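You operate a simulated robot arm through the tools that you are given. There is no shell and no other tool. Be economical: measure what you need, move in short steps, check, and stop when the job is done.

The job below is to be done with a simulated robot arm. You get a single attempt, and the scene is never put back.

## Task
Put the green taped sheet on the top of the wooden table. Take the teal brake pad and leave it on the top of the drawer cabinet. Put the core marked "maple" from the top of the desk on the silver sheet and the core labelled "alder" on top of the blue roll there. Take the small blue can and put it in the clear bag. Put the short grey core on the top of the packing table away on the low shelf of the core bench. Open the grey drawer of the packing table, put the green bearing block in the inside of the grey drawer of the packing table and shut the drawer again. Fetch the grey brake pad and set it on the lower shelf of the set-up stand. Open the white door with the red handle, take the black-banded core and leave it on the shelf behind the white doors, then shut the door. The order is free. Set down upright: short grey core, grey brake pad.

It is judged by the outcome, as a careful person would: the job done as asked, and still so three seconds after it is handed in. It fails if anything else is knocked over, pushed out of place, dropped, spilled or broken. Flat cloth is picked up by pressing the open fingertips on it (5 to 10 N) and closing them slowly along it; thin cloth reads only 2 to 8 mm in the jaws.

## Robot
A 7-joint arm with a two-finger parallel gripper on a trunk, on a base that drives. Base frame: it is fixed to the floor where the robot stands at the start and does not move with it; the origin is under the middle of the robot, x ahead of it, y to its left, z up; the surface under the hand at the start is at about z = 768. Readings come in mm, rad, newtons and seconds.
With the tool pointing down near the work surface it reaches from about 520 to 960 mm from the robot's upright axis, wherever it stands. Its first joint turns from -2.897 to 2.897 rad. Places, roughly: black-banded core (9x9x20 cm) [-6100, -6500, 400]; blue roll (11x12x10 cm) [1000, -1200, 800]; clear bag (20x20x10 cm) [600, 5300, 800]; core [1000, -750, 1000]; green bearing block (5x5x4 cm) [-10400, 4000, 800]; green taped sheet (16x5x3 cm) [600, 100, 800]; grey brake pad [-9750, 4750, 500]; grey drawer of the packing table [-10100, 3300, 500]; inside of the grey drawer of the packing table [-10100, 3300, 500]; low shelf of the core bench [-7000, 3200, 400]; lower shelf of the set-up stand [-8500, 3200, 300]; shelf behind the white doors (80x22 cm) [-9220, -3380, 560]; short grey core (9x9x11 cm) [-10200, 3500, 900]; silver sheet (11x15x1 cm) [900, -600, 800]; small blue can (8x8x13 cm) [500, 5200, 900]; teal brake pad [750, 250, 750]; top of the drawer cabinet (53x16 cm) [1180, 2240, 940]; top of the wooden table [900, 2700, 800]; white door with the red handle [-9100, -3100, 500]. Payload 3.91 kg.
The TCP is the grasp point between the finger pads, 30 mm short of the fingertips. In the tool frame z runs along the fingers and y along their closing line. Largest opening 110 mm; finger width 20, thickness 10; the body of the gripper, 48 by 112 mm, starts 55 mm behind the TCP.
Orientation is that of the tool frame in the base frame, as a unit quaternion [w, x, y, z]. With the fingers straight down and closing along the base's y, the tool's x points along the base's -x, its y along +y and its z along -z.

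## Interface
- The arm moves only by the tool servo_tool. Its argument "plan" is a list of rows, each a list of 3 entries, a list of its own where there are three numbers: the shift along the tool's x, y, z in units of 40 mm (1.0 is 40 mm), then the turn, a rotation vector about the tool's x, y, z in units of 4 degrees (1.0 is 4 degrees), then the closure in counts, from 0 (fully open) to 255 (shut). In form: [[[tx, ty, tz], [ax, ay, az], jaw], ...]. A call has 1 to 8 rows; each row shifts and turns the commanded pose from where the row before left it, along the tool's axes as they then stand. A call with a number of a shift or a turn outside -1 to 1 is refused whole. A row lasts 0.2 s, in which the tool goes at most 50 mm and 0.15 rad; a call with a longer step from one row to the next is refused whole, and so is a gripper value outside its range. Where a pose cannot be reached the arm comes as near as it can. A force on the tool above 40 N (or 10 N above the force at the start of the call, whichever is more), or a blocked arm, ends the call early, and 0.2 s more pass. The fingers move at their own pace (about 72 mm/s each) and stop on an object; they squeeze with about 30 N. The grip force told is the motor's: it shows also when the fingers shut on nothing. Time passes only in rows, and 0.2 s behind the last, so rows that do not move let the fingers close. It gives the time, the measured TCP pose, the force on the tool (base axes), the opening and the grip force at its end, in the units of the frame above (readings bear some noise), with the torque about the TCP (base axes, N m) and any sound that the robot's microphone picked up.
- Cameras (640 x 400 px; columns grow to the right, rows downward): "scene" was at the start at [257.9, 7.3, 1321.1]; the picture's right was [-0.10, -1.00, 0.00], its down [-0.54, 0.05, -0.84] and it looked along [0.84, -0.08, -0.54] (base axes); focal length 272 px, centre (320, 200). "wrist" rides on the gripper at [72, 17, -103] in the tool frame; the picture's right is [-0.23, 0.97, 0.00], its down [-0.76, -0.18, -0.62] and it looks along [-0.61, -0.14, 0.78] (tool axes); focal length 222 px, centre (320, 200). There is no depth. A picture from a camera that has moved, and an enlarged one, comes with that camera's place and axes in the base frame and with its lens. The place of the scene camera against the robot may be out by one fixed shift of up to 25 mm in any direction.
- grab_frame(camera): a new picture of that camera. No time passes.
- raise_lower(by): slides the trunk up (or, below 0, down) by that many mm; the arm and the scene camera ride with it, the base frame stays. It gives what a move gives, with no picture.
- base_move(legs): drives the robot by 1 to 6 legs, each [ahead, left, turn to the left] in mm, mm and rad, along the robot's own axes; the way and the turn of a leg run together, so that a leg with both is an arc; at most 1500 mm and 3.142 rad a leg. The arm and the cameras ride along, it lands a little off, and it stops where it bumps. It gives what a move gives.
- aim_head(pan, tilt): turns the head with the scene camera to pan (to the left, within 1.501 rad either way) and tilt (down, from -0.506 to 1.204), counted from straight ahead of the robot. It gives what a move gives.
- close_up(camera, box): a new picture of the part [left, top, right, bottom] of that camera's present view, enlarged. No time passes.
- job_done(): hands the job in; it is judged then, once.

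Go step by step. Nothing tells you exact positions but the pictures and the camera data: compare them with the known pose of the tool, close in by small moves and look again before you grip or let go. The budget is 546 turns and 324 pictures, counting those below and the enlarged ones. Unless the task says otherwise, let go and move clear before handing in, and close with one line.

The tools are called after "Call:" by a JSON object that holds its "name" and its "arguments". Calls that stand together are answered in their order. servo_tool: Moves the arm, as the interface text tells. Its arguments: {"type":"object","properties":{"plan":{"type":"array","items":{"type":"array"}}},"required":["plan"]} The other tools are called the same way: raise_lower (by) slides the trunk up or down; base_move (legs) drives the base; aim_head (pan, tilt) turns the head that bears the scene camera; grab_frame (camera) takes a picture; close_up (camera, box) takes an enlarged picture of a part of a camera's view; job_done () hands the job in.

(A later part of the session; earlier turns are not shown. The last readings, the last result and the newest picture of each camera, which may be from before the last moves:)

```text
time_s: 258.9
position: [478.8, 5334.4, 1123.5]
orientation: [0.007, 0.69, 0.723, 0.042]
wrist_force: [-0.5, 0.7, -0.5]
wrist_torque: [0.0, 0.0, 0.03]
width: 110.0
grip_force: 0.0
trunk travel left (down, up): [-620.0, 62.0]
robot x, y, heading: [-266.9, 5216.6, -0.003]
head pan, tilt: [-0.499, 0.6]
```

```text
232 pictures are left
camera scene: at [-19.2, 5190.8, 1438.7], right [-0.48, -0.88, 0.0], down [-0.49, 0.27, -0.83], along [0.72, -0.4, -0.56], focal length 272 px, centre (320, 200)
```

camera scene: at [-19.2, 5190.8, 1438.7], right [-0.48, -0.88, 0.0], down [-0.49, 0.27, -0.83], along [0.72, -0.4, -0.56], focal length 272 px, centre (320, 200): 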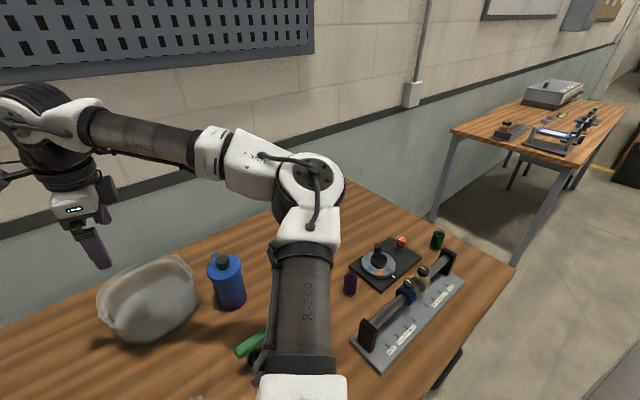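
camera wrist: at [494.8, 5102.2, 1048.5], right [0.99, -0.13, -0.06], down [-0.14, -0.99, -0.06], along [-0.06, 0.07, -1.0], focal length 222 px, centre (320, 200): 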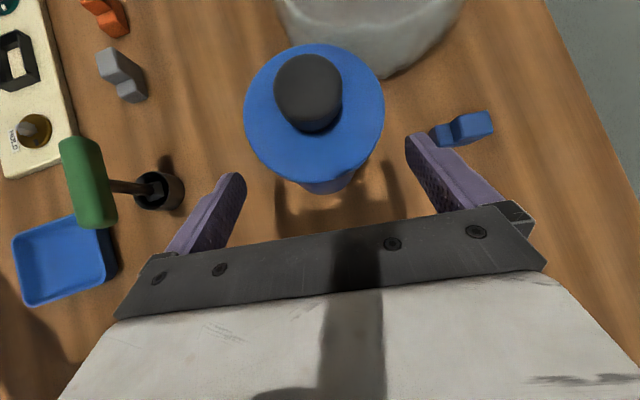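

Call:
{"name": "close_up", "arguments": {"camera": "scene", "box": [320, 210, 500, 380]}}

```text
2.35 times, centred on (410, 295) of scene
camera zoom: at [-19.2, 5190.8, 1438.7], right [-0.48, -0.88, 0.0], down [-0.49, 0.27, -0.83], along [0.72, -0.4, -0.56], focal length 641 px, centre (108, -24)
```

zoom: 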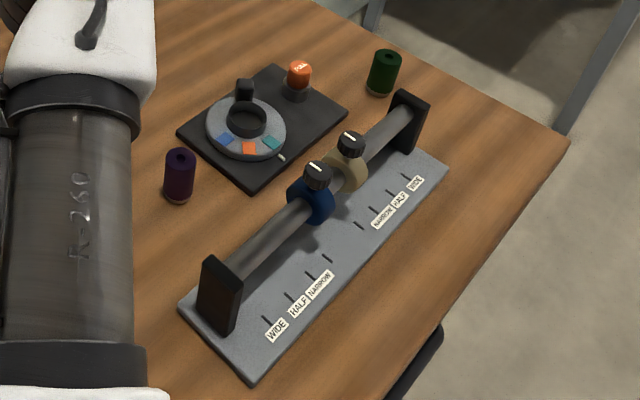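

Nothing is toppled and the rack still lies parallel to the table edge. I'll retry with the trunk fully up and the base further left so the elbow stays high and clear.

Call:
{"name": "raise_lower", "arguments": {"by": 62}}

Call:
{"name": "base_move", "arguments": {"legs": [[-25, 120, 0]]}}

Call:
{"name": "servo_tool", "arguments": {"plan": [[[-1, 0.1, 0], [0, 0, 0], 0], [[-1, 0.1, 0], [0, 0, 0], 0], [[-1, 0.1, 0], [0, 0, 0], 0], [[-1, 0.1, 0], [0, 0, 0], 0], [[-1, 0.1, 0], [0, 0, 0], 0], [[-1, 0.1, 0], [0, 0, 0], 0], [[-1, 0.1, 0], [0, 0, 0], 0], [[-1, 0.1, 0], [0, 0, 0], 0]]}}

Call:
{"name": "servo_tool", "arguments": {"plan": [[[-1, 0, 0], [0, 1, 0], 0], [[-1, 0, 0], [0, 1, 0], 0], [[0, 0, 0], [0, 1, 0], 0], [[0, 0, 0], [0, 1, 0], 0], [[0, 0, 0], [0, 1, 0], 0], [[0, 0, 0], [0, 1, 0], 0], [[0, 0, 0], [0, 1, 0], 0], [[0, 0, 0], [0, 1, 0], 0]]}}

Call:
{"name": "grab_frame", "arguments": {"camera": "scene"}}

```text
time_s: 259.9
position: [480.4, 5334.4, 1185.6]
orientation: [0.006, 0.69, 0.723, 0.043]
wrist_force: [0.7, -0.2, -0.7]
wrist_torque: [0.01, -0.02, -0.01]
width: 109.9
grip_force: 0.2
trunk travel left (down, up): [-682.0, 0.0]
robot x, y, heading: [-266.6, 5220.4, -0.007]
head pan, tilt: [-0.499, 0.6]
```

```text
time_s: 261.5
position: [454.1, 5455.1, 1186.5]
orientation: [0.007, 0.689, 0.724, 0.043]
wrist_force: [0.0, 0.2, -0.3]
wrist_torque: [-0.01, 0.01, 0.03]
width: 109.7
grip_force: 0.0
trunk travel left (down, up): [-682.0, 0.0]
robot x, y, heading: [-291.7, 5337.0, -0.003]
head pan, tilt: [-0.499, 0.6]
```

```text
time_s: 263.3
position: [500.7, 5138.1, 1172.6]
orientation: [0.005, 0.689, 0.723, 0.042]
wrist_force: [-0.1, -0.6, -1.1]
wrist_torque: [0.01, 0.0, 0.01]
width: 110.0
grip_force: 0.0
trunk travel left (down, up): [-682.0, 0.0]
robot x, y, heading: [-290.6, 5339.5, -0.005]
head pan, tilt: [-0.499, 0.6]
```

```text
time_s: 265.1
position: [507.0, 5057.5, 1164.5]
orientation: [-0.195, 0.65, 0.697, 0.232]
wrist_force: [0.3, -0.3, 0.1]
wrist_torque: [0.01, 0.0, 0.0]
width: 110.0
grip_force: 0.0
trunk travel left (down, up): [-682.0, 0.0]
robot x, y, heading: [-289.5, 5336.9, -0.008]
head pan, tilt: [-0.499, 0.6]
```

```text
230 pictures are left
camera scene: at [-43.6, 5310.2, 1500.6], right [-0.48, -0.88, 0.0], down [-0.5, 0.27, -0.82], along [0.72, -0.4, -0.57], focal length 272 px, centre (320, 200)
```

scene: 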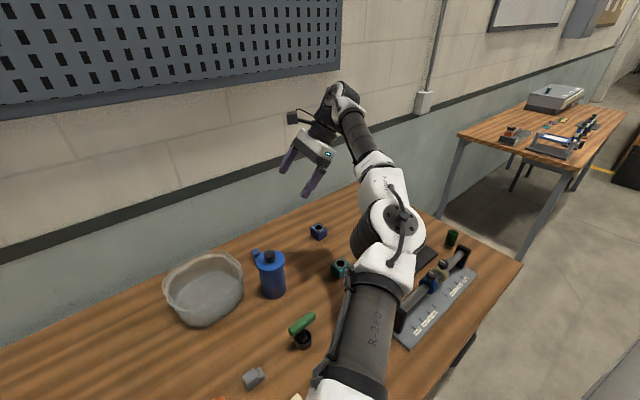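

Elbow is higher now. I level the jaw axis, complete the tilt, and come down partway.

Call:
{"name": "servo_tool", "arguments": {"plan": [[[0, 0, 0], [0, 0.8, 0.45], 0], [[0, 0, 0], [0, 0.8, 0.45], 0], [[0, 0, 0], [0, 0.8, 0.45], 0], [[0, 0, 0], [0, 0.8, 0.4], 0], [[-0.646, -0.07, 0.626], [0, 0, 0], 0], [[-0.646, -0.07, 0.626], [0, 0, 0], 0], [[-0.646, -0.07, 0.626], [0, 0, 0], 0], [[0, 0, 0], [0, 0, 0], 0]]}}

Call:
{"name": "grab_frame", "arguments": {"camera": "scene"}}

```text
time_s: 266.9
position: [496.1, 5062.7, 1056.0]
orientation: [-0.284, 0.662, 0.63, 0.291]
wrist_force: [-0.4, -0.5, -0.6]
wrist_torque: [-0.01, 0.0, 0.02]
width: 110.0
grip_force: 0.0
trunk travel left (down, up): [-682.0, 0.0]
robot x, y, heading: [-290.6, 5336.5, -0.003]
head pan, tilt: [-0.499, 0.6]
```

```text
229 pictures are left
camera scene: at [-44.0, 5310.5, 1500.8], right [-0.48, -0.88, 0.0], down [-0.5, 0.27, -0.83], along [0.72, -0.4, -0.56], focal length 272 px, centre (320, 200)
```

scene: 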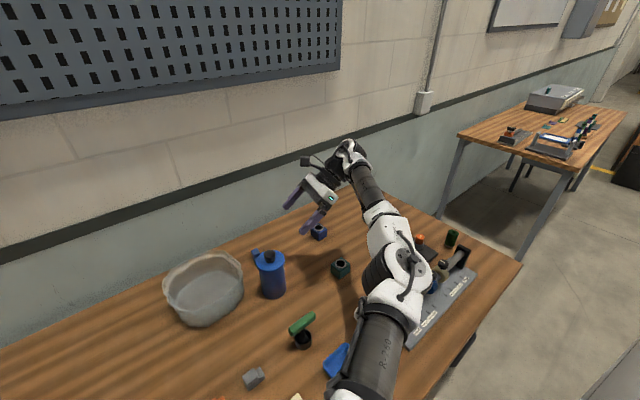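

Call:
{"name": "servo_tool", "arguments": {"plan": [[[-0.646, -0.05, 0.626], [0, 0, 0], 0], [[-0.646, -0.05, 0.626], [0, 0, 0], 0], [[-0.646, 0, 0.626], [0, 0, 0], 0], [[0, 0, 0], [0, 0, 0], 0]]}}

Call:
{"name": "grab_frame", "arguments": {"camera": "scene"}}

Call:
{"name": "grab_frame", "arguments": {"camera": "wrist"}}

```text
time_s: 267.9
position: [490.5, 5065.4, 950.6]
orientation: [-0.284, 0.662, 0.63, 0.29]
wrist_force: [0.2, -0.2, 0.5]
wrist_torque: [0.02, 0.01, -0.01]
width: 109.8
grip_force: 0.1
trunk travel left (down, up): [-682.0, 0.0]
robot x, y, heading: [-290.2, 5337.3, -0.005]
head pan, tilt: [-0.499, 0.6]
```

```text
228 pictures are left
camera scene: at [-44.0, 5310.4, 1500.8], right [-0.48, -0.88, 0.0], down [-0.5, 0.27, -0.83], along [0.72, -0.4, -0.56], focal length 272 px, centre (320, 200)
```

scene: 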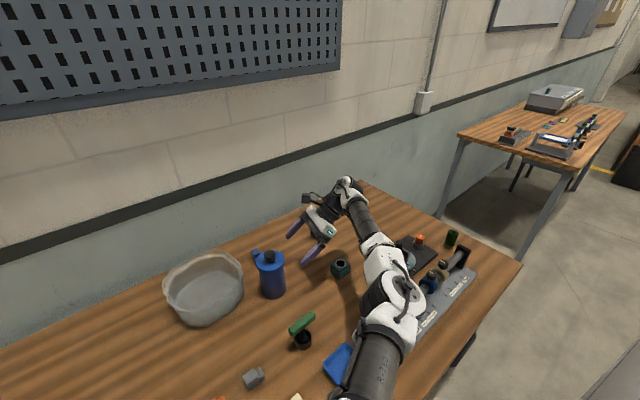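

```text
227 pictures are left
camera wrist: at [507.8, 5037.2, 1072.2], right [0.96, -0.2, -0.18], down [-0.22, -0.96, -0.15], along [-0.14, 0.18, -0.97], focal length 222 px, centre (320, 200)
```

wrist: 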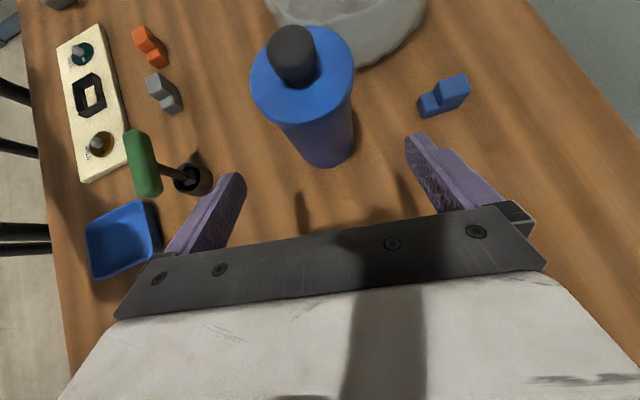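

To keep the elbow away from the rack, I'll shift the base 60 mm further left, which also carries the hand toward the can above the lid.

Call:
{"name": "base_move", "arguments": {"legs": [[-10, 60, 0]]}}

Call:
{"name": "grab_frame", "arguments": {"camera": "scene"}}

Call:
{"name": "grab_frame", "arguments": {"camera": "wrist"}}

```text
time_s: 269.0
position: [480.3, 5125.4, 950.7]
orientation: [-0.284, 0.662, 0.63, 0.291]
wrist_force: [-0.4, -0.6, 0.4]
wrist_torque: [-0.03, -0.02, -0.01]
width: 110.2
grip_force: 0.0
trunk travel left (down, up): [-682.0, 0.0]
robot x, y, heading: [-298.8, 5398.3, 0.002]
head pan, tilt: [-0.499, 0.6]
```

```text
226 pictures are left
camera scene: at [-53.7, 5370.1, 1500.7], right [-0.48, -0.88, 0.0], down [-0.5, 0.27, -0.83], along [0.72, -0.4, -0.56], focal length 272 px, centre (320, 200)
```

scene: 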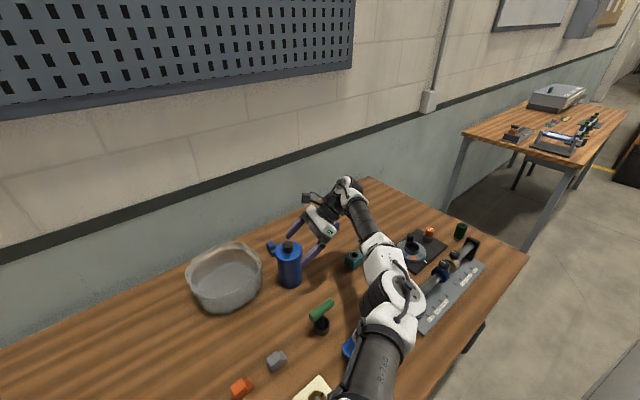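

```text
225 pictures are left
camera wrist: at [497.9, 5096.4, 1072.6], right [0.96, -0.2, -0.18], down [-0.22, -0.96, -0.15], along [-0.14, 0.18, -0.97], focal length 222 px, centre (320, 200)
```

wrist: 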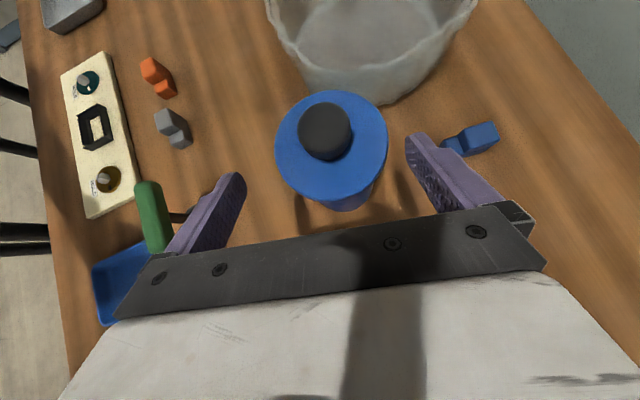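

Clear. Centre in x and descend to the grip pose in two stages.

Call:
{"name": "servo_tool", "arguments": {"plan": [[[0, 0.25, 0], [0, 0, 0], 0], [[-0.5, 0, 0.75], [0, 0, 0], 0], [[0, 0, 0], [0, 0, 0], 0]]}}

Call:
{"name": "grab_frame", "arguments": {"camera": "scene"}}

```text
time_s: 269.8
position: [490.6, 5132.1, 914.8]
orientation: [-0.283, 0.662, 0.63, 0.29]
wrist_force: [0.6, 0.4, 0.2]
wrist_torque: [0.02, -0.01, -0.01]
width: 110.1
grip_force: 0.1
trunk travel left (down, up): [-682.0, 0.0]
robot x, y, heading: [-303.5, 5399.3, -0.003]
head pan, tilt: [-0.499, 0.6]
```

```text
224 pictures are left
camera scene: at [-53.9, 5369.5, 1500.8], right [-0.48, -0.88, 0.0], down [-0.5, 0.27, -0.83], along [0.72, -0.4, -0.56], focal length 272 px, centre (320, 200)
```

scene: 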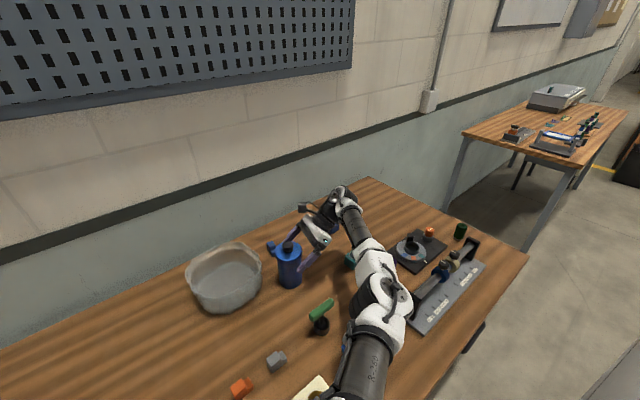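

Call:
{"name": "servo_tool", "arguments": {"plan": [[[-0.25, 0, 0.43], [0, 0, 0], 0], [[-0.25, 0, 0.43], [0, 0, 0], 0], [[0, 0, 0], [0, 0, 0], 0]]}}

Call:
{"name": "grab_frame", "arguments": {"camera": "wrist"}}

Call:
{"name": "close_up", "arguments": {"camera": "scene", "box": [240, 170, 440, 330]}}

```text
time_s: 270.6
position: [490.0, 5145.0, 876.7]
orientation: [-0.283, 0.662, 0.63, 0.291]
wrist_force: [-0.5, -0.7, 0.1]
wrist_torque: [-0.01, 0.0, 0.03]
width: 109.9
grip_force: 0.0
trunk travel left (down, up): [-682.0, 0.0]
robot x, y, heading: [-298.7, 5399.4, 0.002]
head pan, tilt: [-0.499, 0.6]
```

```text
223 pictures are left
camera wrist: at [507.6, 5116.8, 998.9], right [0.96, -0.2, -0.18], down [-0.22, -0.96, -0.15], along [-0.14, 0.18, -0.97], focal length 222 px, centre (320, 200)
```

wrist: 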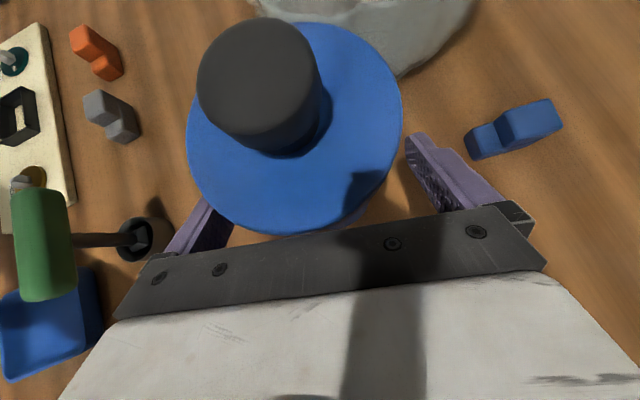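

```text
2.50 times, centred on (340, 250) of scene
camera zoom: at [-53.7, 5369.4, 1500.7], right [-0.48, -0.88, 0.0], down [-0.5, 0.27, -0.83], along [0.72, -0.4, -0.56], focal length 681 px, centre (270, 75)
```

zoom: 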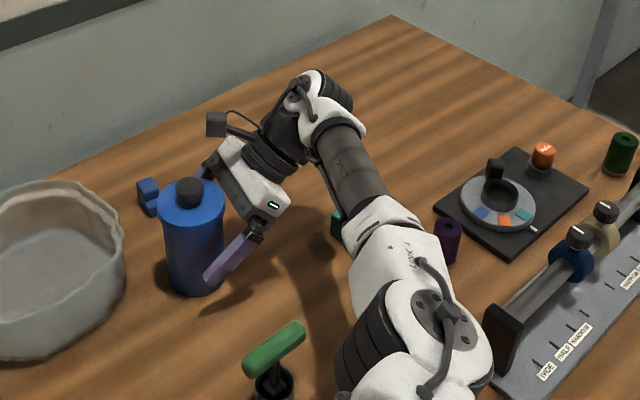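

The fingers straddle the body below the lid. Close on it.

Call:
{"name": "servo_tool", "arguments": {"plan": [[[0, 0, 0], [0, 0, 0], 50], [[0, 0, 0], [0, 0, 0], 80], [[0, 0, 0], [0, 0, 0], 110], [[0, 0, 0], [0, 0, 0], 150], [[0, 0, 0], [0, 0, 0], 150]]}}

Call:
{"name": "grab_frame", "arguments": {"camera": "wrist"}}

```text
time_s: 271.8
position: [491.0, 5145.7, 878.2]
orientation: [-0.284, 0.662, 0.63, 0.29]
wrist_force: [-2.4, 1.0, -0.6]
wrist_torque: [0.01, 0.01, 0.01]
width: 68.7
grip_force: 30.4
trunk travel left (down, up): [-682.0, 0.0]
robot x, y, heading: [-303.0, 5394.5, -0.005]
head pan, tilt: [-0.499, 0.6]
```

```text
221 pictures are left
camera wrist: at [507.6, 5116.6, 999.1], right [0.96, -0.2, -0.18], down [-0.22, -0.96, -0.15], along [-0.14, 0.18, -0.97], focal length 222 px, centre (320, 200)
```

wrist: 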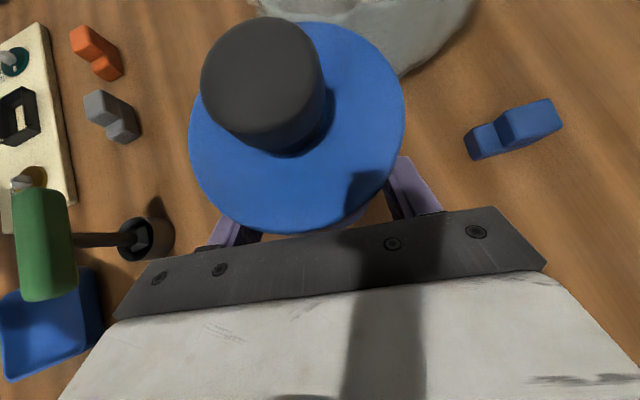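

No snap this time; body held at 69 mm. Lift vertically.

Call:
{"name": "servo_tool", "arguments": {"plan": [[[0.2, 0, -0.18], [0, 0, 0], 150], [[0.37, 0, -0.33], [0, 0, 0], 150], [[0, 0, 0], [0, 0, 0], 150]]}}

Call:
{"name": "close_up", "arguments": {"camera": "scene", "box": [180, 170, 380, 330]}}

```text
time_s: 272.6
position: [491.4, 5145.4, 908.1]
orientation: [-0.284, 0.662, 0.63, 0.29]
wrist_force: [0.3, -0.2, -4.9]
wrist_torque: [-0.06, 0.01, 0.01]
width: 68.3
grip_force: 29.6
trunk travel left (down, up): [-682.0, 0.0]
robot x, y, heading: [-301.4, 5393.9, -0.0]
head pan, tilt: [-0.499, 0.6]
```

```text
2.50 times, centred on (280, 250) of scene
camera zoom: at [-53.0, 5369.2, 1500.5], right [-0.48, -0.88, 0.0], down [-0.5, 0.27, -0.82], along [0.72, -0.4, -0.57], focal length 681 px, centre (420, 75)
```

zoom: 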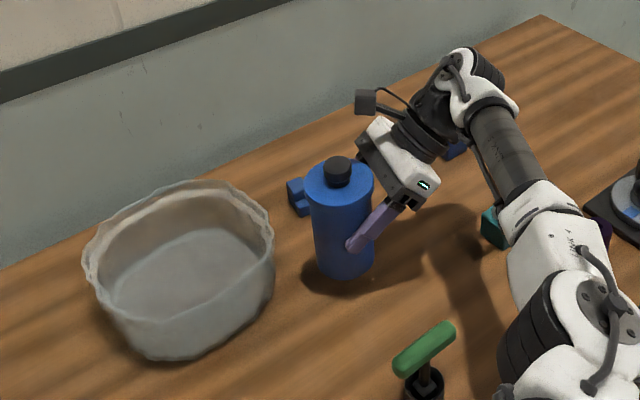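

Call:
{"name": "servo_tool", "arguments": {"plan": [[[0.7, 0, -0.63], [0, 0, 0], 150], [[0.7, 0, -0.63], [0, 0, 0], 150], [[0.7, 0, -0.63], [0, 0, 0], 150], [[0.3, 0, -0.27], [0, 0, 0], 150], [[0, 0, 0], [0, 0, 0], 150]]}}

Call:
{"name": "grab_frame", "arguments": {"camera": "wrist"}}

Call:
{"name": "grab_frame", "arguments": {"camera": "scene"}}

```text
time_s: 273.8
position: [492.2, 5145.9, 1037.7]
orientation: [-0.284, 0.662, 0.63, 0.29]
wrist_force: [0.2, 0.1, -4.8]
wrist_torque: [-0.11, -0.02, 0.0]
width: 68.3
grip_force: 29.5
trunk travel left (down, up): [-682.0, 0.0]
robot x, y, heading: [-301.3, 5399.0, -0.001]
head pan, tilt: [-0.499, 0.6]
```

```text
219 pictures are left
camera wrist: at [510.3, 5117.9, 1159.7], right [0.96, -0.2, -0.18], down [-0.22, -0.96, -0.15], along [-0.14, 0.18, -0.97], focal length 222 px, centre (320, 200)
```

wrist: 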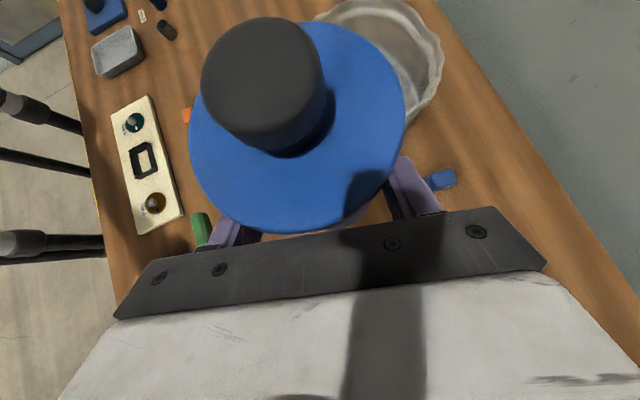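

```text
218 pictures are left
camera scene: at [-53.1, 5369.2, 1500.6], right [-0.48, -0.88, 0.0], down [-0.5, 0.27, -0.82], along [0.72, -0.4, -0.57], focal length 272 px, centre (320, 200)
```

scene: 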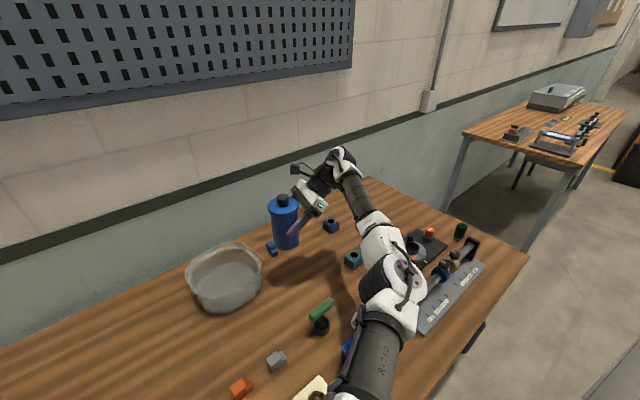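

The can is securely up (≈4.8 N). I need an accurate bag position; aim the head at it.

Call:
{"name": "aim_head", "arguments": {"pan": -0.1, "tilt": 0.65}}

Call:
{"name": "close_up", "arguments": {"camera": "scene", "box": [220, 120, 480, 290]}}

```text
time_s: 274.7
position: [494.4, 5146.1, 1036.9]
orientation: [-0.284, 0.663, 0.629, 0.291]
wrist_force: [0.1, 0.6, -4.0]
wrist_torque: [-0.05, 0.06, 0.02]
width: 68.2
grip_force: 29.8
trunk travel left (down, up): [-682.0, 0.0]
robot x, y, heading: [-301.6, 5395.5, -0.002]
head pan, tilt: [-0.099, 0.649]
```

```text
2.35 times, centred on (350, 205) of scene
camera zoom: at [-44.2, 5402.8, 1496.3], right [-0.1, -0.99, 0.0], down [-0.6, 0.06, -0.8], along [0.79, -0.08, -0.6], focal length 641 px, centre (249, 188)
```

zoom: 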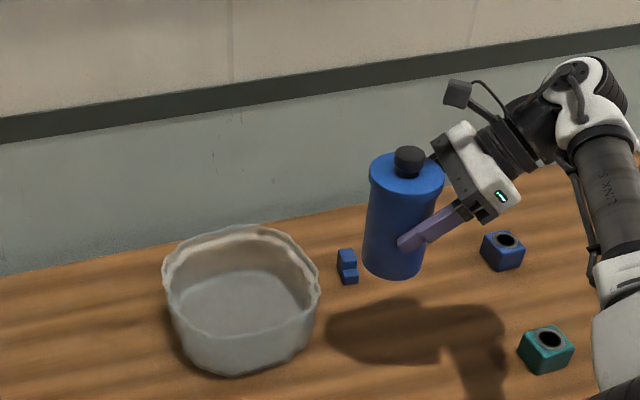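

Bag centre ≈(556,5335), radius 100. To keep the elbow from sweeping low over the stamp, I'll swing the tool around the vertical so it points more ahead, holding the can upright.

Call:
{"name": "servo_tool", "arguments": {"plan": [[[0.3, 0, -0.27], [-0.743, 0, 0.67], 150], [[0.3, 0, -0.27], [-0.743, 0, 0.67], 150], [[0, 0, 0], [-0.743, 0, 0.67], 150], [[0, 0, 0], [-0.743, 0, 0.67], 150], [[0, 0, 0], [-0.743, 0, 0.67], 150], [[0, 0, 0], [-0.743, 0, 0.67], 150], [[0, 0, 0], [-0.743, 0, 0.67], 150], [[0, 0, 0], [-0.743, 0, 0.67], 150]]}}

Call:
{"name": "grab_frame", "arguments": {"camera": "scene"}}

```text
time_s: 276.5
position: [493.5, 5144.7, 1068.9]
orientation: [-0.19, 0.812, 0.422, 0.356]
wrist_force: [0.8, 0.0, -4.9]
wrist_torque: [-0.06, 0.04, -0.02]
width: 68.7
grip_force: 29.7
trunk travel left (down, up): [-682.0, 0.0]
robot x, y, heading: [-301.0, 5398.4, 0.001]
head pan, tilt: [-0.099, 0.649]
```

```text
216 pictures are left
camera scene: at [-44.4, 5402.9, 1496.3], right [-0.1, -0.99, 0.0], down [-0.6, 0.06, -0.8], along [0.79, -0.08, -0.6], focal length 272 px, centre (320, 200)
```

scene: 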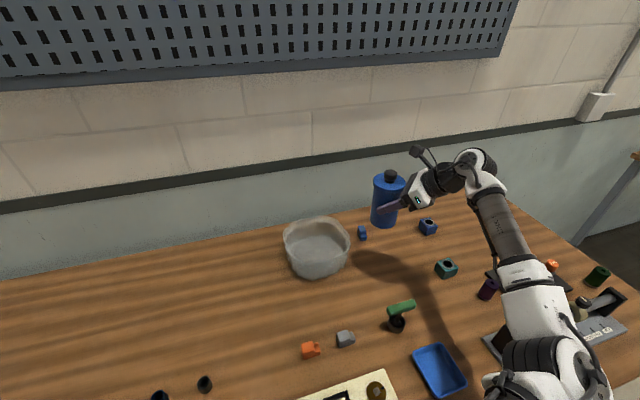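

Call:
{"name": "servo_tool", "arguments": {"plan": [[[0.615, -0.304, 0.678], [0, 0, 0], 150], [[0.615, -0.304, 0.678], [0, 0, 0], 150], [[0.615, -0.304, 0.678], [0, 0, 0], 150], [[0.615, -0.304, 0.678], [0, 0, 0], 150], [[0.615, -0.304, 0.678], [0, 0, 0], 150], [[0, 0, 0], [0, 0, 0], 150]]}}

Call:
{"name": "grab_frame", "arguments": {"camera": "scene"}}

Call:
{"name": "grab_frame", "arguments": {"camera": "wrist"}}

```text
time_s: 277.9
position: [549.5, 5332.4, 1070.6]
orientation: [-0.191, 0.811, 0.423, 0.356]
wrist_force: [0.1, 0.7, -4.3]
wrist_torque: [-0.07, 0.05, -0.02]
width: 68.6
grip_force: 29.8
trunk travel left (down, up): [-682.0, 0.0]
robot x, y, heading: [-301.1, 5395.4, -0.002]
head pan, tilt: [-0.099, 0.649]
```

```text
215 pictures are left
camera scene: at [-44.4, 5402.6, 1496.3], right [-0.1, -0.99, 0.0], down [-0.6, 0.06, -0.8], along [0.79, -0.08, -0.6], focal length 272 px, centre (320, 200)
```

scene: 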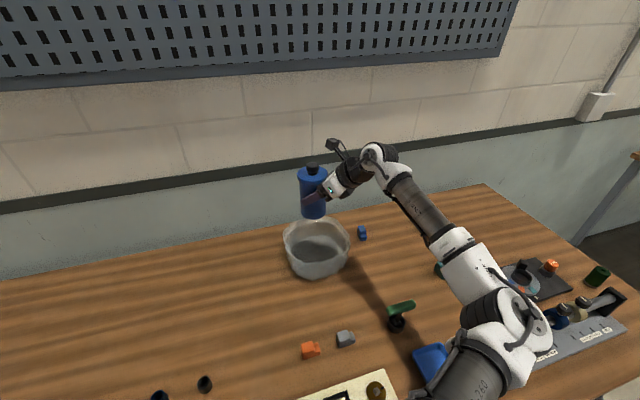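

```text
214 pictures are left
camera wrist: at [547.7, 5299.4, 1192.0], right [0.71, -0.68, -0.18], down [-0.7, -0.7, -0.14], along [-0.03, 0.22, -0.97], focal length 222 px, centre (320, 200)
```

wrist: 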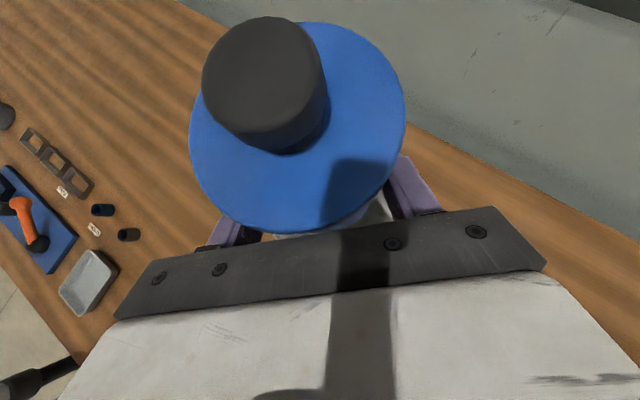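

The can hangs above the bag. I'll swing another 20° toward straight-ahead and shift the base left a little, to keep the elbow well away from the rack.

Call:
{"name": "servo_tool", "arguments": {"plan": [[[0, 0, 0], [-0.738, 0, 0.675], 150], [[0, 0, 0], [-0.738, 0, 0.675], 150], [[0, 0, 0], [-0.738, 0, 0.675], 150], [[0, 0, 0], [-0.738, 0, 0.675], 150], [[0, 0, 0], [-0.738, 0, 0.675], 150], [[0, 0, 0], [-0.738, 0, 0.675], 150]]}}

Call:
{"name": "grab_frame", "arguments": {"camera": "scene"}}

```text
time_s: 279.3
position: [547.6, 5331.7, 1068.9]
orientation: [-0.112, 0.882, 0.245, 0.386]
wrist_force: [-0.2, -0.2, -4.4]
wrist_torque: [-0.04, 0.05, 0.01]
width: 68.4
grip_force: 29.9
trunk travel left (down, up): [-682.0, 0.0]
robot x, y, heading: [-301.3, 5398.0, -0.001]
head pan, tilt: [-0.099, 0.649]
```

```text
213 pictures are left
camera scene: at [-44.3, 5403.1, 1496.3], right [-0.1, -0.99, 0.0], down [-0.6, 0.06, -0.8], along [0.79, -0.08, -0.6], focal length 272 px, centre (320, 200)
```

scene: 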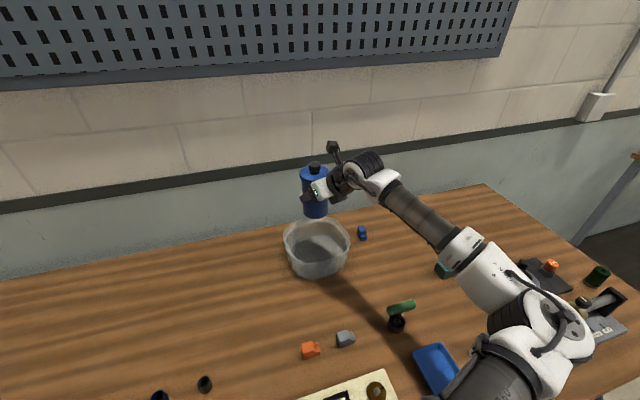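

Call:
{"name": "servo_tool", "arguments": {"plan": [[[-0.7, 0, 0.64], [0, 0, 0], 150], [[-0.7, 0, 0.64], [0, 0, 0], 150], [[0, 0, 0], [0, 0, 0], 150]]}}

Call:
{"name": "grab_frame", "arguments": {"camera": "scene"}}

```text
time_s: 280.1
position: [545.7, 5330.3, 995.0]
orientation: [-0.113, 0.882, 0.246, 0.386]
wrist_force: [0.0, 0.3, -4.9]
wrist_torque: [-0.03, 0.06, -0.01]
width: 68.3
grip_force: 30.3
trunk travel left (down, up): [-682.0, 0.0]
robot x, y, heading: [-301.6, 5396.4, -0.008]
head pan, tilt: [-0.099, 0.649]
```

```text
212 pictures are left
camera scene: at [-44.4, 5403.0, 1496.3], right [-0.1, -0.99, 0.0], down [-0.6, 0.06, -0.8], along [0.79, -0.08, -0.6], focal length 272 px, centre (320, 200)
```

scene: 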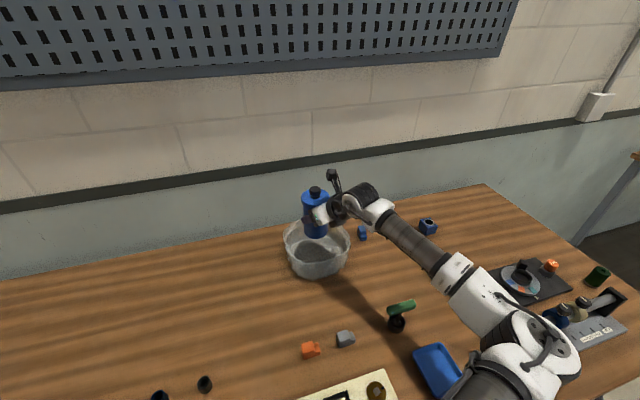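

Call:
{"name": "servo_tool", "arguments": {"plan": [[[-0.5, 0, 0.46], [0, 0, 0], 150], [[-0.5, 0, 0.46], [0, 0, 0], 150], [[0, 0, 0], [0, 0, 0], 150]]}}

Call:
{"name": "close_up", "arguments": {"camera": "scene", "box": [220, 150, 400, 300]}}

Call:
{"name": "grab_frame", "arguments": {"camera": "wrist"}}

```text
time_s: 280.9
position: [545.4, 5330.9, 939.0]
orientation: [-0.112, 0.882, 0.246, 0.386]
wrist_force: [-0.8, 0.1, -4.1]
wrist_torque: [-0.06, 0.04, 0.05]
width: 68.8
grip_force: 30.2
trunk travel left (down, up): [-682.0, 0.0]
robot x, y, heading: [-301.5, 5397.2, 0.001]
head pan, tilt: [-0.099, 0.649]
```

```text
2.67 times, centred on (310, 225) of scene
camera zoom: at [-44.3, 5403.0, 1496.3], right [-0.1, -0.99, 0.0], down [-0.6, 0.06, -0.8], along [0.79, -0.08, -0.6], focal length 726 px, centre (347, 133)
```

zoom: 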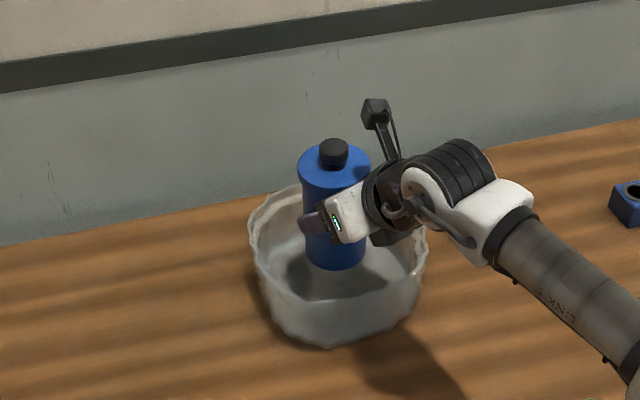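

```text
210 pictures are left
camera wrist: at [532.4, 5301.9, 1061.2], right [0.38, -0.91, -0.18], down [-0.92, -0.36, -0.14], along [0.06, 0.21, -0.97], focal length 222 px, centre (320, 200)
```

wrist: 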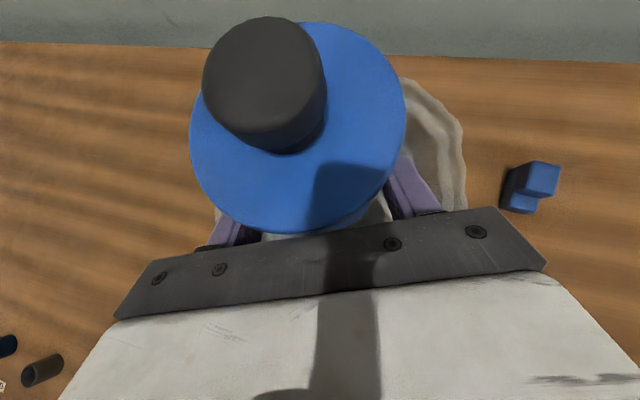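

The can is inside the bag. Continue lowering gently to the bottom.

Call:
{"name": "servo_tool", "arguments": {"plan": [[[-0.5, 0, 0.46], [0, 0, 0], 150], [[-0.3, 0, 0.27], [0, 0, 0], 150], [[0, 0, 0], [0, 0, 0], 150]]}}

Call:
{"name": "servo_tool", "arguments": {"plan": [[[-0.08, 0, 0.075], [0, 0, 0], 150], [[-0.08, 0, 0.075], [0, 0, 0], 150], [[0, 0, 0], [0, 0, 0], 150]]}}

```text
time_s: 281.7
position: [546.3, 5332.4, 895.5]
orientation: [-0.113, 0.882, 0.247, 0.386]
wrist_force: [-0.4, -0.1, -4.7]
wrist_torque: [-0.04, 0.04, 0.03]
width: 68.1
grip_force: 30.1
trunk travel left (down, up): [-682.0, 0.0]
robot x, y, heading: [-298.0, 5396.0, -0.003]
head pan, tilt: [-0.099, 0.649]
```

```text
time_s: 282.5
position: [545.5, 5331.4, 887.2]
orientation: [-0.112, 0.882, 0.247, 0.386]
wrist_force: [0.7, 0.2, -4.6]
wrist_torque: [-0.05, 0.06, 0.05]
width: 68.4
grip_force: 29.4
trunk travel left (down, up): [-682.0, 0.0]
robot x, y, heading: [-303.0, 5396.8, -0.0]
head pan, tilt: [-0.099, 0.649]
```

Call:
{"name": "servo_tool", "arguments": {"plan": [[[-0.06, 0, 0.055], [0, 0, 0], 150], [[-0.06, 0, 0.055], [0, 0, 0], 150], [[0, 0, 0], [0, 0, 0], 150]]}}

Call:
{"name": "close_up", "arguments": {"camera": "scene", "box": [220, 150, 400, 300]}}

```text
time_s: 283.3
position: [546.7, 5331.5, 882.5]
orientation: [-0.112, 0.881, 0.246, 0.387]
wrist_force: [0.0, -0.5, 5.9]
wrist_torque: [0.08, -0.36, 0.0]
width: 68.5
grip_force: 30.1
trunk travel left (down, up): [-682.0, 0.0]
robot x, y, heading: [-298.2, 5394.8, 0.001]
head pan, tilt: [-0.099, 0.649]
```

```text
2.67 times, centred on (310, 225) of scene
camera zoom: at [-45.3, 5403.0, 1496.7], right [-0.1, -0.99, 0.0], down [-0.6, 0.06, -0.8], along [0.79, -0.08, -0.6], focal length 726 px, centre (347, 133)
```

zoom: 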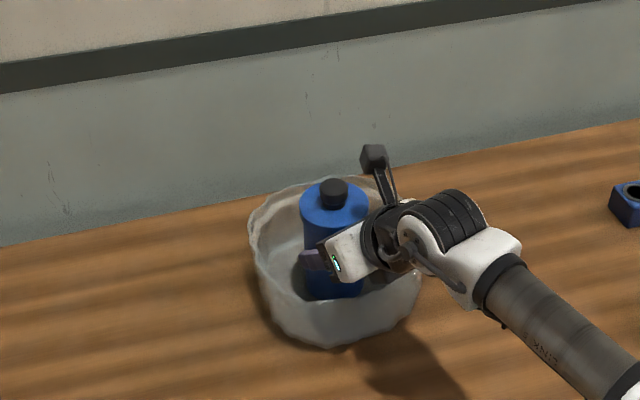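

Resting on the bottom. Open and retract along the tool axis.

Call:
{"name": "servo_tool", "arguments": {"plan": [[[0, 0, 0], [0, 0, 0], 100], [[0, 0, 0], [0, 0, 0], 40], [[0, 0, 0], [0, 0, 0], 10], [[0, 0, 0], [0, 0, 0], 10], [[0, 0, -0.5], [0, 0, 0], 10], [[0, 0, -0.9], [0, 0, 0], 10], [[0, 0, -0.9], [0, 0, 0], 10], [[0, 0, -0.9], [0, 0, 0], 10]]}}

Call:
{"name": "servo_tool", "arguments": {"plan": [[[0.3, 0, -0.9], [0, 0, 0], 10], [[0.3, 0, -0.9], [0, 0, 0], 10], [[0.3, 0, -0.9], [0, 0, 0], 10]]}}

Call:
{"name": "grab_frame", "arguments": {"camera": "scene"}}

```text
time_s: 285.1
position: [465.7, 5281.9, 966.8]
orientation: [-0.113, 0.882, 0.247, 0.386]
wrist_force: [-0.4, 0.6, -0.4]
wrist_torque: [-0.01, 0.0, -0.03]
width: 105.8
grip_force: 0.0
trunk travel left (down, up): [-682.0, 0.0]
robot x, y, heading: [-299.7, 5391.8, 0.002]
head pan, tilt: [-0.099, 0.649]
```

```text
time_s: 285.9
position: [418.2, 5252.2, 1066.0]
orientation: [-0.113, 0.882, 0.246, 0.386]
wrist_force: [0.1, -0.1, 0.1]
wrist_torque: [-0.01, 0.0, 0.0]
width: 105.8
grip_force: 0.1
trunk travel left (down, up): [-682.0, 0.0]
robot x, y, heading: [-299.1, 5395.4, 0.002]
head pan, tilt: [-0.099, 0.649]
```

```text
208 pictures are left
camera scene: at [-45.5, 5403.0, 1496.5], right [-0.1, -0.99, 0.0], down [-0.6, 0.06, -0.8], along [0.79, -0.08, -0.6], focal length 272 px, centre (320, 200)
```

scene: 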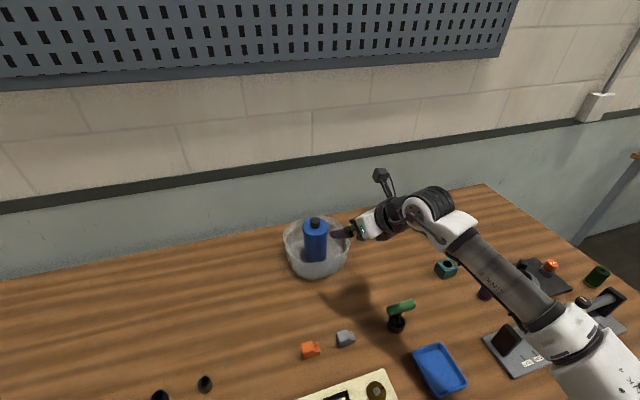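

The blue can stands in the bag. Now I'll back away from the table, turn around and survey the hall.

Call:
{"name": "base_move", "arguments": {"legs": [[-600, 0, 0], [0, 0, 1.5708], [0, 0, 1.5708]]}}

Call:
{"name": "aim_head", "arguments": {"pan": 0.4, "tilt": 0.2}}

Call:
{"name": "grab_frame", "arguments": {"camera": "scene"}}

Call:
{"name": "aim_head", "arguments": {"pan": -0.4, "tilt": 0.2}}

Call:
{"name": "grab_frame", "arguments": {"camera": "scene"}}

```text
time_s: 297.1
position: [-1615.8, 5536.4, 1067.1]
orientation: [-0.386, -0.248, 0.881, -0.114]
wrist_force: [0.5, -0.1, 0.3]
wrist_torque: [-0.03, 0.0, 0.04]
width: 105.8
grip_force: 0.1
trunk travel left (down, up): [-682.0, 0.0]
robot x, y, heading: [-894.9, 5398.2, -3.141]
head pan, tilt: [-0.099, 0.649]
```

```text
time_s: 298.1
position: [-1616.4, 5536.5, 1067.0]
orientation: [-0.386, -0.247, 0.881, -0.113]
wrist_force: [0.7, 1.2, -0.2]
wrist_torque: [-0.04, 0.01, 0.0]
width: 105.7
grip_force: 0.0
trunk travel left (down, up): [-682.0, 0.0]
robot x, y, heading: [-893.9, 5395.2, -3.134]
head pan, tilt: [0.4, 0.201]
```

```text
207 pictures are left
camera scene: at [-1153.1, 5375.7, 1537.4], right [-0.39, 0.92, 0.0], down [0.18, 0.08, -0.98], along [-0.9, -0.38, -0.2], focal length 272 px, centre (320, 200)
```

scene: 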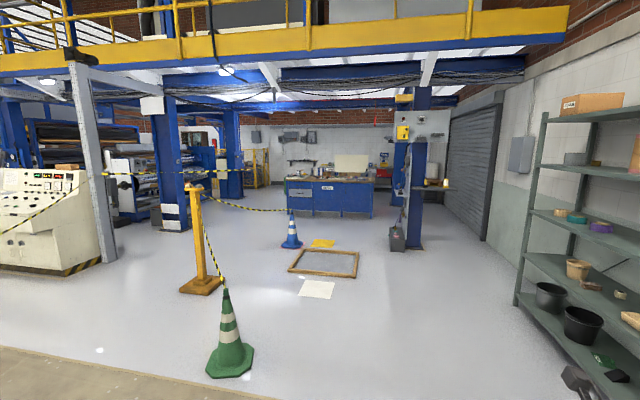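

```text
time_s: 299.2
position: [-1615.5, 5536.7, 1067.0]
orientation: [-0.386, -0.248, 0.881, -0.114]
wrist_force: [-0.4, 0.2, -0.7]
wrist_torque: [0.01, -0.01, -0.02]
width: 105.6
grip_force: 0.1
trunk travel left (down, up): [-682.0, 0.0]
robot x, y, heading: [-897.0, 5400.6, -3.134]
head pan, tilt: [-0.4, 0.201]
```

```text
206 pictures are left
camera scene: at [-1153.4, 5448.1, 1537.5], right [0.39, 0.92, 0.0], down [0.18, -0.08, -0.98], along [-0.9, 0.38, -0.2], focal length 272 px, centre (320, 200)
```

scene: 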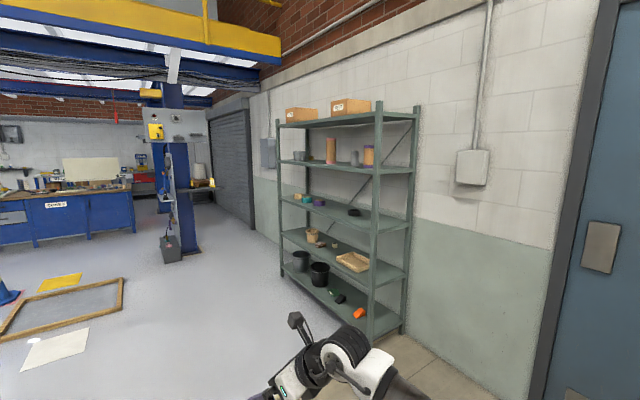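

The path along y≈5400 is clear past the cones, floor frame and the shelf. Drive forward along it and look again.

Call:
{"name": "base_move", "arguments": {"legs": [[1500, 0, 0], [1500, 0, 0], [900, 0, 0]]}}

Call:
{"name": "aim_head", "arguments": {"pan": 0.35, "tilt": 0.25}}

Call:
{"name": "grab_frame", "arguments": {"camera": "scene"}}

```text
time_s: 317.9
position: [-5505.5, 5489.5, 1066.5]
orientation: [-0.385, -0.254, 0.88, -0.116]
wrist_force: [-0.4, 0.3, 0.2]
wrist_torque: [0.0, -0.02, 0.01]
width: 105.8
grip_force: 0.1
trunk travel left (down, up): [-682.0, 0.0]
robot x, y, heading: [-4783.0, 5357.6, -3.122]
head pan, tilt: [-0.4, 0.201]
```

```text
time_s: 319.1
position: [-5506.6, 5490.3, 1066.1]
orientation: [-0.385, -0.254, 0.88, -0.116]
wrist_force: [0.0, -0.6, 0.5]
wrist_torque: [0.02, 0.01, -0.01]
width: 105.6
grip_force: 0.0
trunk travel left (down, up): [-682.0, 0.0]
robot x, y, heading: [-4783.7, 5356.6, -3.125]
head pan, tilt: [0.351, 0.25]
```

```text
205 pictures are left
camera scene: at [-5042.8, 5338.4, 1532.9], right [-0.36, 0.93, 0.0], down [0.23, 0.09, -0.97], along [-0.91, -0.35, -0.25], focal length 272 px, centre (320, 200)
```

scene: 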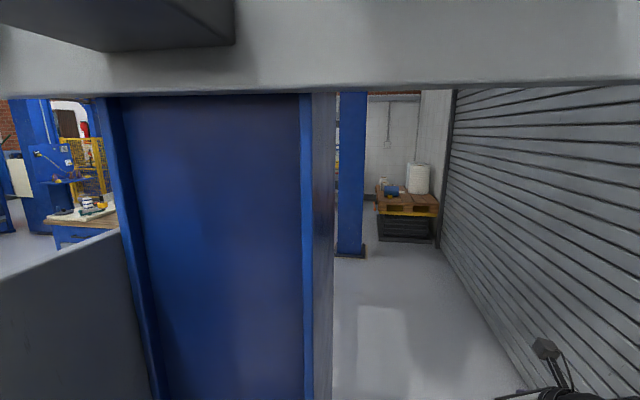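

I'm too close to a blue pillar unit with projecting shelf. Back up right away and look again.

Call:
{"name": "base_move", "arguments": {"legs": [[-800, 0, 0]]}}

Call:
{"name": "aim_head", "arguments": {"pan": 0.15, "tilt": 0.25}}

Call:
{"name": "grab_frame", "arguments": {"camera": "scene"}}

```text
time_s: 323.3
position: [-4707.1, 5502.8, 1066.5]
orientation: [-0.385, -0.252, 0.88, -0.115]
wrist_force: [-0.7, 0.1, 0.4]
wrist_torque: [-0.02, 0.02, 0.02]
width: 105.9
grip_force: 0.0
trunk travel left (down, up): [-682.0, 0.0]
robot x, y, heading: [-3984.6, 5371.1, -3.133]
head pan, tilt: [0.351, 0.25]
```

```text
time_s: 324.1
position: [-4708.2, 5503.4, 1067.2]
orientation: [-0.386, -0.251, 0.88, -0.114]
wrist_force: [0.1, 0.2, -0.2]
wrist_torque: [-0.02, 0.02, -0.02]
width: 105.6
grip_force: 0.0
trunk travel left (down, up): [-682.0, 0.0]
robot x, y, heading: [-3988.1, 5367.2, -3.132]
head pan, tilt: [0.15, 0.25]
```

```text
204 pictures are left
camera scene: at [-4249.8, 5367.8, 1532.9], right [-0.16, 0.99, 0.0], down [0.24, 0.04, -0.97], along [-0.96, -0.16, -0.25], focal length 272 px, centre (320, 200)
```

scene: 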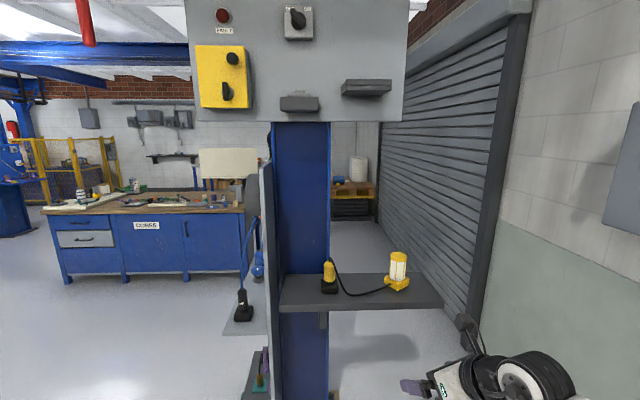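

The pillar's side shelf narrows the right side; I'd rather pass on its left. Look at the floor frame from here.

Call:
{"name": "aim_head", "arguments": {"pan": 0.8, "tilt": 0.45}}

Call:
{"name": "grab_frame", "arguments": {"camera": "scene"}}

Call:
{"name": "aim_head", "arguments": {"pan": -0.25, "tilt": 0.4}}

Call:
{"name": "grab_frame", "arguments": {"camera": "scene"}}

```text
time_s: 325.1
position: [-4708.0, 5503.9, 1066.8]
orientation: [-0.385, -0.252, 0.88, -0.115]
wrist_force: [0.3, 0.0, 0.4]
wrist_torque: [-0.02, -0.01, 0.01]
width: 105.6
grip_force: 0.1
trunk travel left (down, up): [-682.0, 0.0]
robot x, y, heading: [-3985.4, 5369.7, -3.13]
head pan, tilt: [0.799, 0.45]
```

```text
203 pictures are left
camera scene: at [-4221.0, 5316.2, 1514.3], right [-0.72, 0.69, 0.0], down [0.3, 0.31, -0.9], along [-0.62, -0.65, -0.43], focal length 272 px, centre (320, 200)
```

scene: 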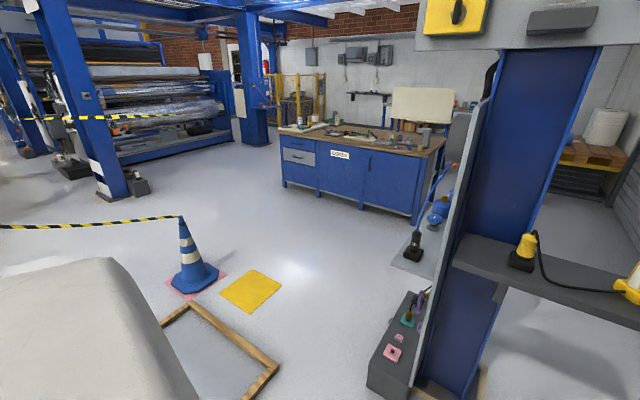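

```text
time_s: 326.4
position: [-4708.5, 5503.3, 1065.8]
orientation: [-0.385, -0.252, 0.881, -0.114]
wrist_force: [-0.8, 0.0, 0.0]
wrist_torque: [0.01, 0.02, -0.01]
width: 106.0
grip_force: 0.0
trunk travel left (down, up): [-682.0, 0.0]
robot x, y, heading: [-3984.7, 5365.7, -3.131]
head pan, tilt: [-0.25, 0.4]
```

```text
202 pictures are left
camera scene: at [-4247.6, 5404.6, 1518.9], right [0.24, 0.97, 0.0], down [0.38, -0.09, -0.92], along [-0.9, 0.22, -0.39], focal length 272 px, centre (320, 200)
```

scene: 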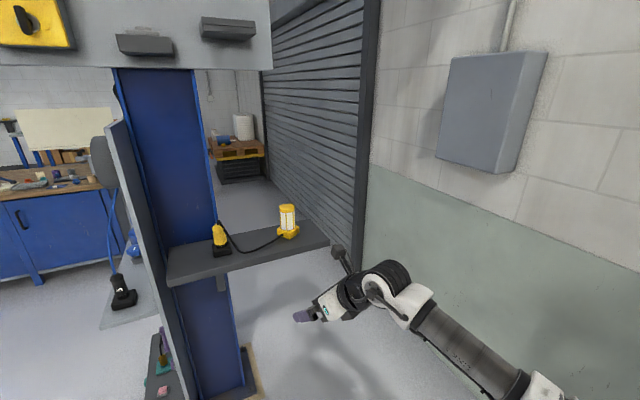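

The left gap (frame corner to unit box) is only ~0.5 m; the right side between pillar foot (y≈5300) and shutter wall (≈6390) is about 1.1 m at floor level. I'll tuck the arm to the left first so the elbow doesn't stick out to the wall.

Call:
{"name": "servo_tool", "arguments": {"plan": [[[-0.07, -1, -0.07], [0, 0, 0], 10], [[-0.07, -1, -0.07], [0, 0, 0], 10], [[-0.07, -1, -0.07], [0, 0, 0], 10], [[-0.07, -1, -0.07], [0, 0, 0], 10], [[-0.07, -1, -0.07], [0, 0, 0], 10], [[-0.07, -1, -0.07], [0, 0, 0], 10], [[-0.07, -1, -0.07], [0, 0, 0], 10], [[-0.07, -1, -0.07], [0, 0, 0], 10]]}}

Call:
{"name": "grab_frame", "arguments": {"camera": "scene"}}

```text
time_s: 328.2
position: [-4620.1, 5262.6, 1091.6]
orientation: [-0.384, -0.252, 0.881, -0.116]
wrist_force: [0.5, -0.3, -0.1]
wrist_torque: [0.0, 0.0, -0.02]
width: 105.5
grip_force: 0.1
out of reach, approached as far as the arm can: row 5, 6, 7, 8
trunk travel left (down, up): [-682.0, 0.0]
robot x, y, heading: [-3988.6, 5368.5, -3.128]
head pan, tilt: [-0.25, 0.4]
```

```text
201 pictures are left
camera scene: at [-4247.8, 5404.1, 1518.8], right [0.24, 0.97, 0.0], down [0.38, -0.09, -0.92], along [-0.89, 0.22, -0.39], focal length 272 px, centre (320, 200)
```

scene: 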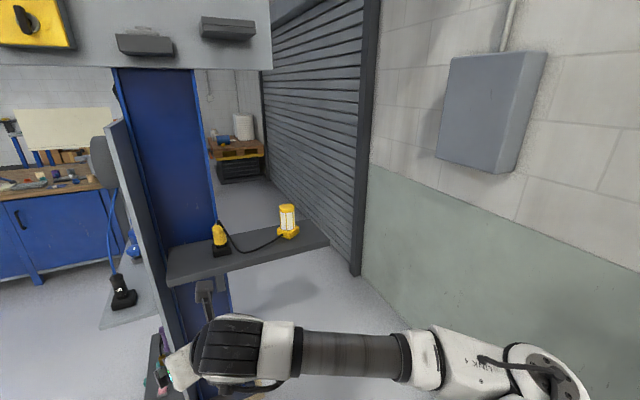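

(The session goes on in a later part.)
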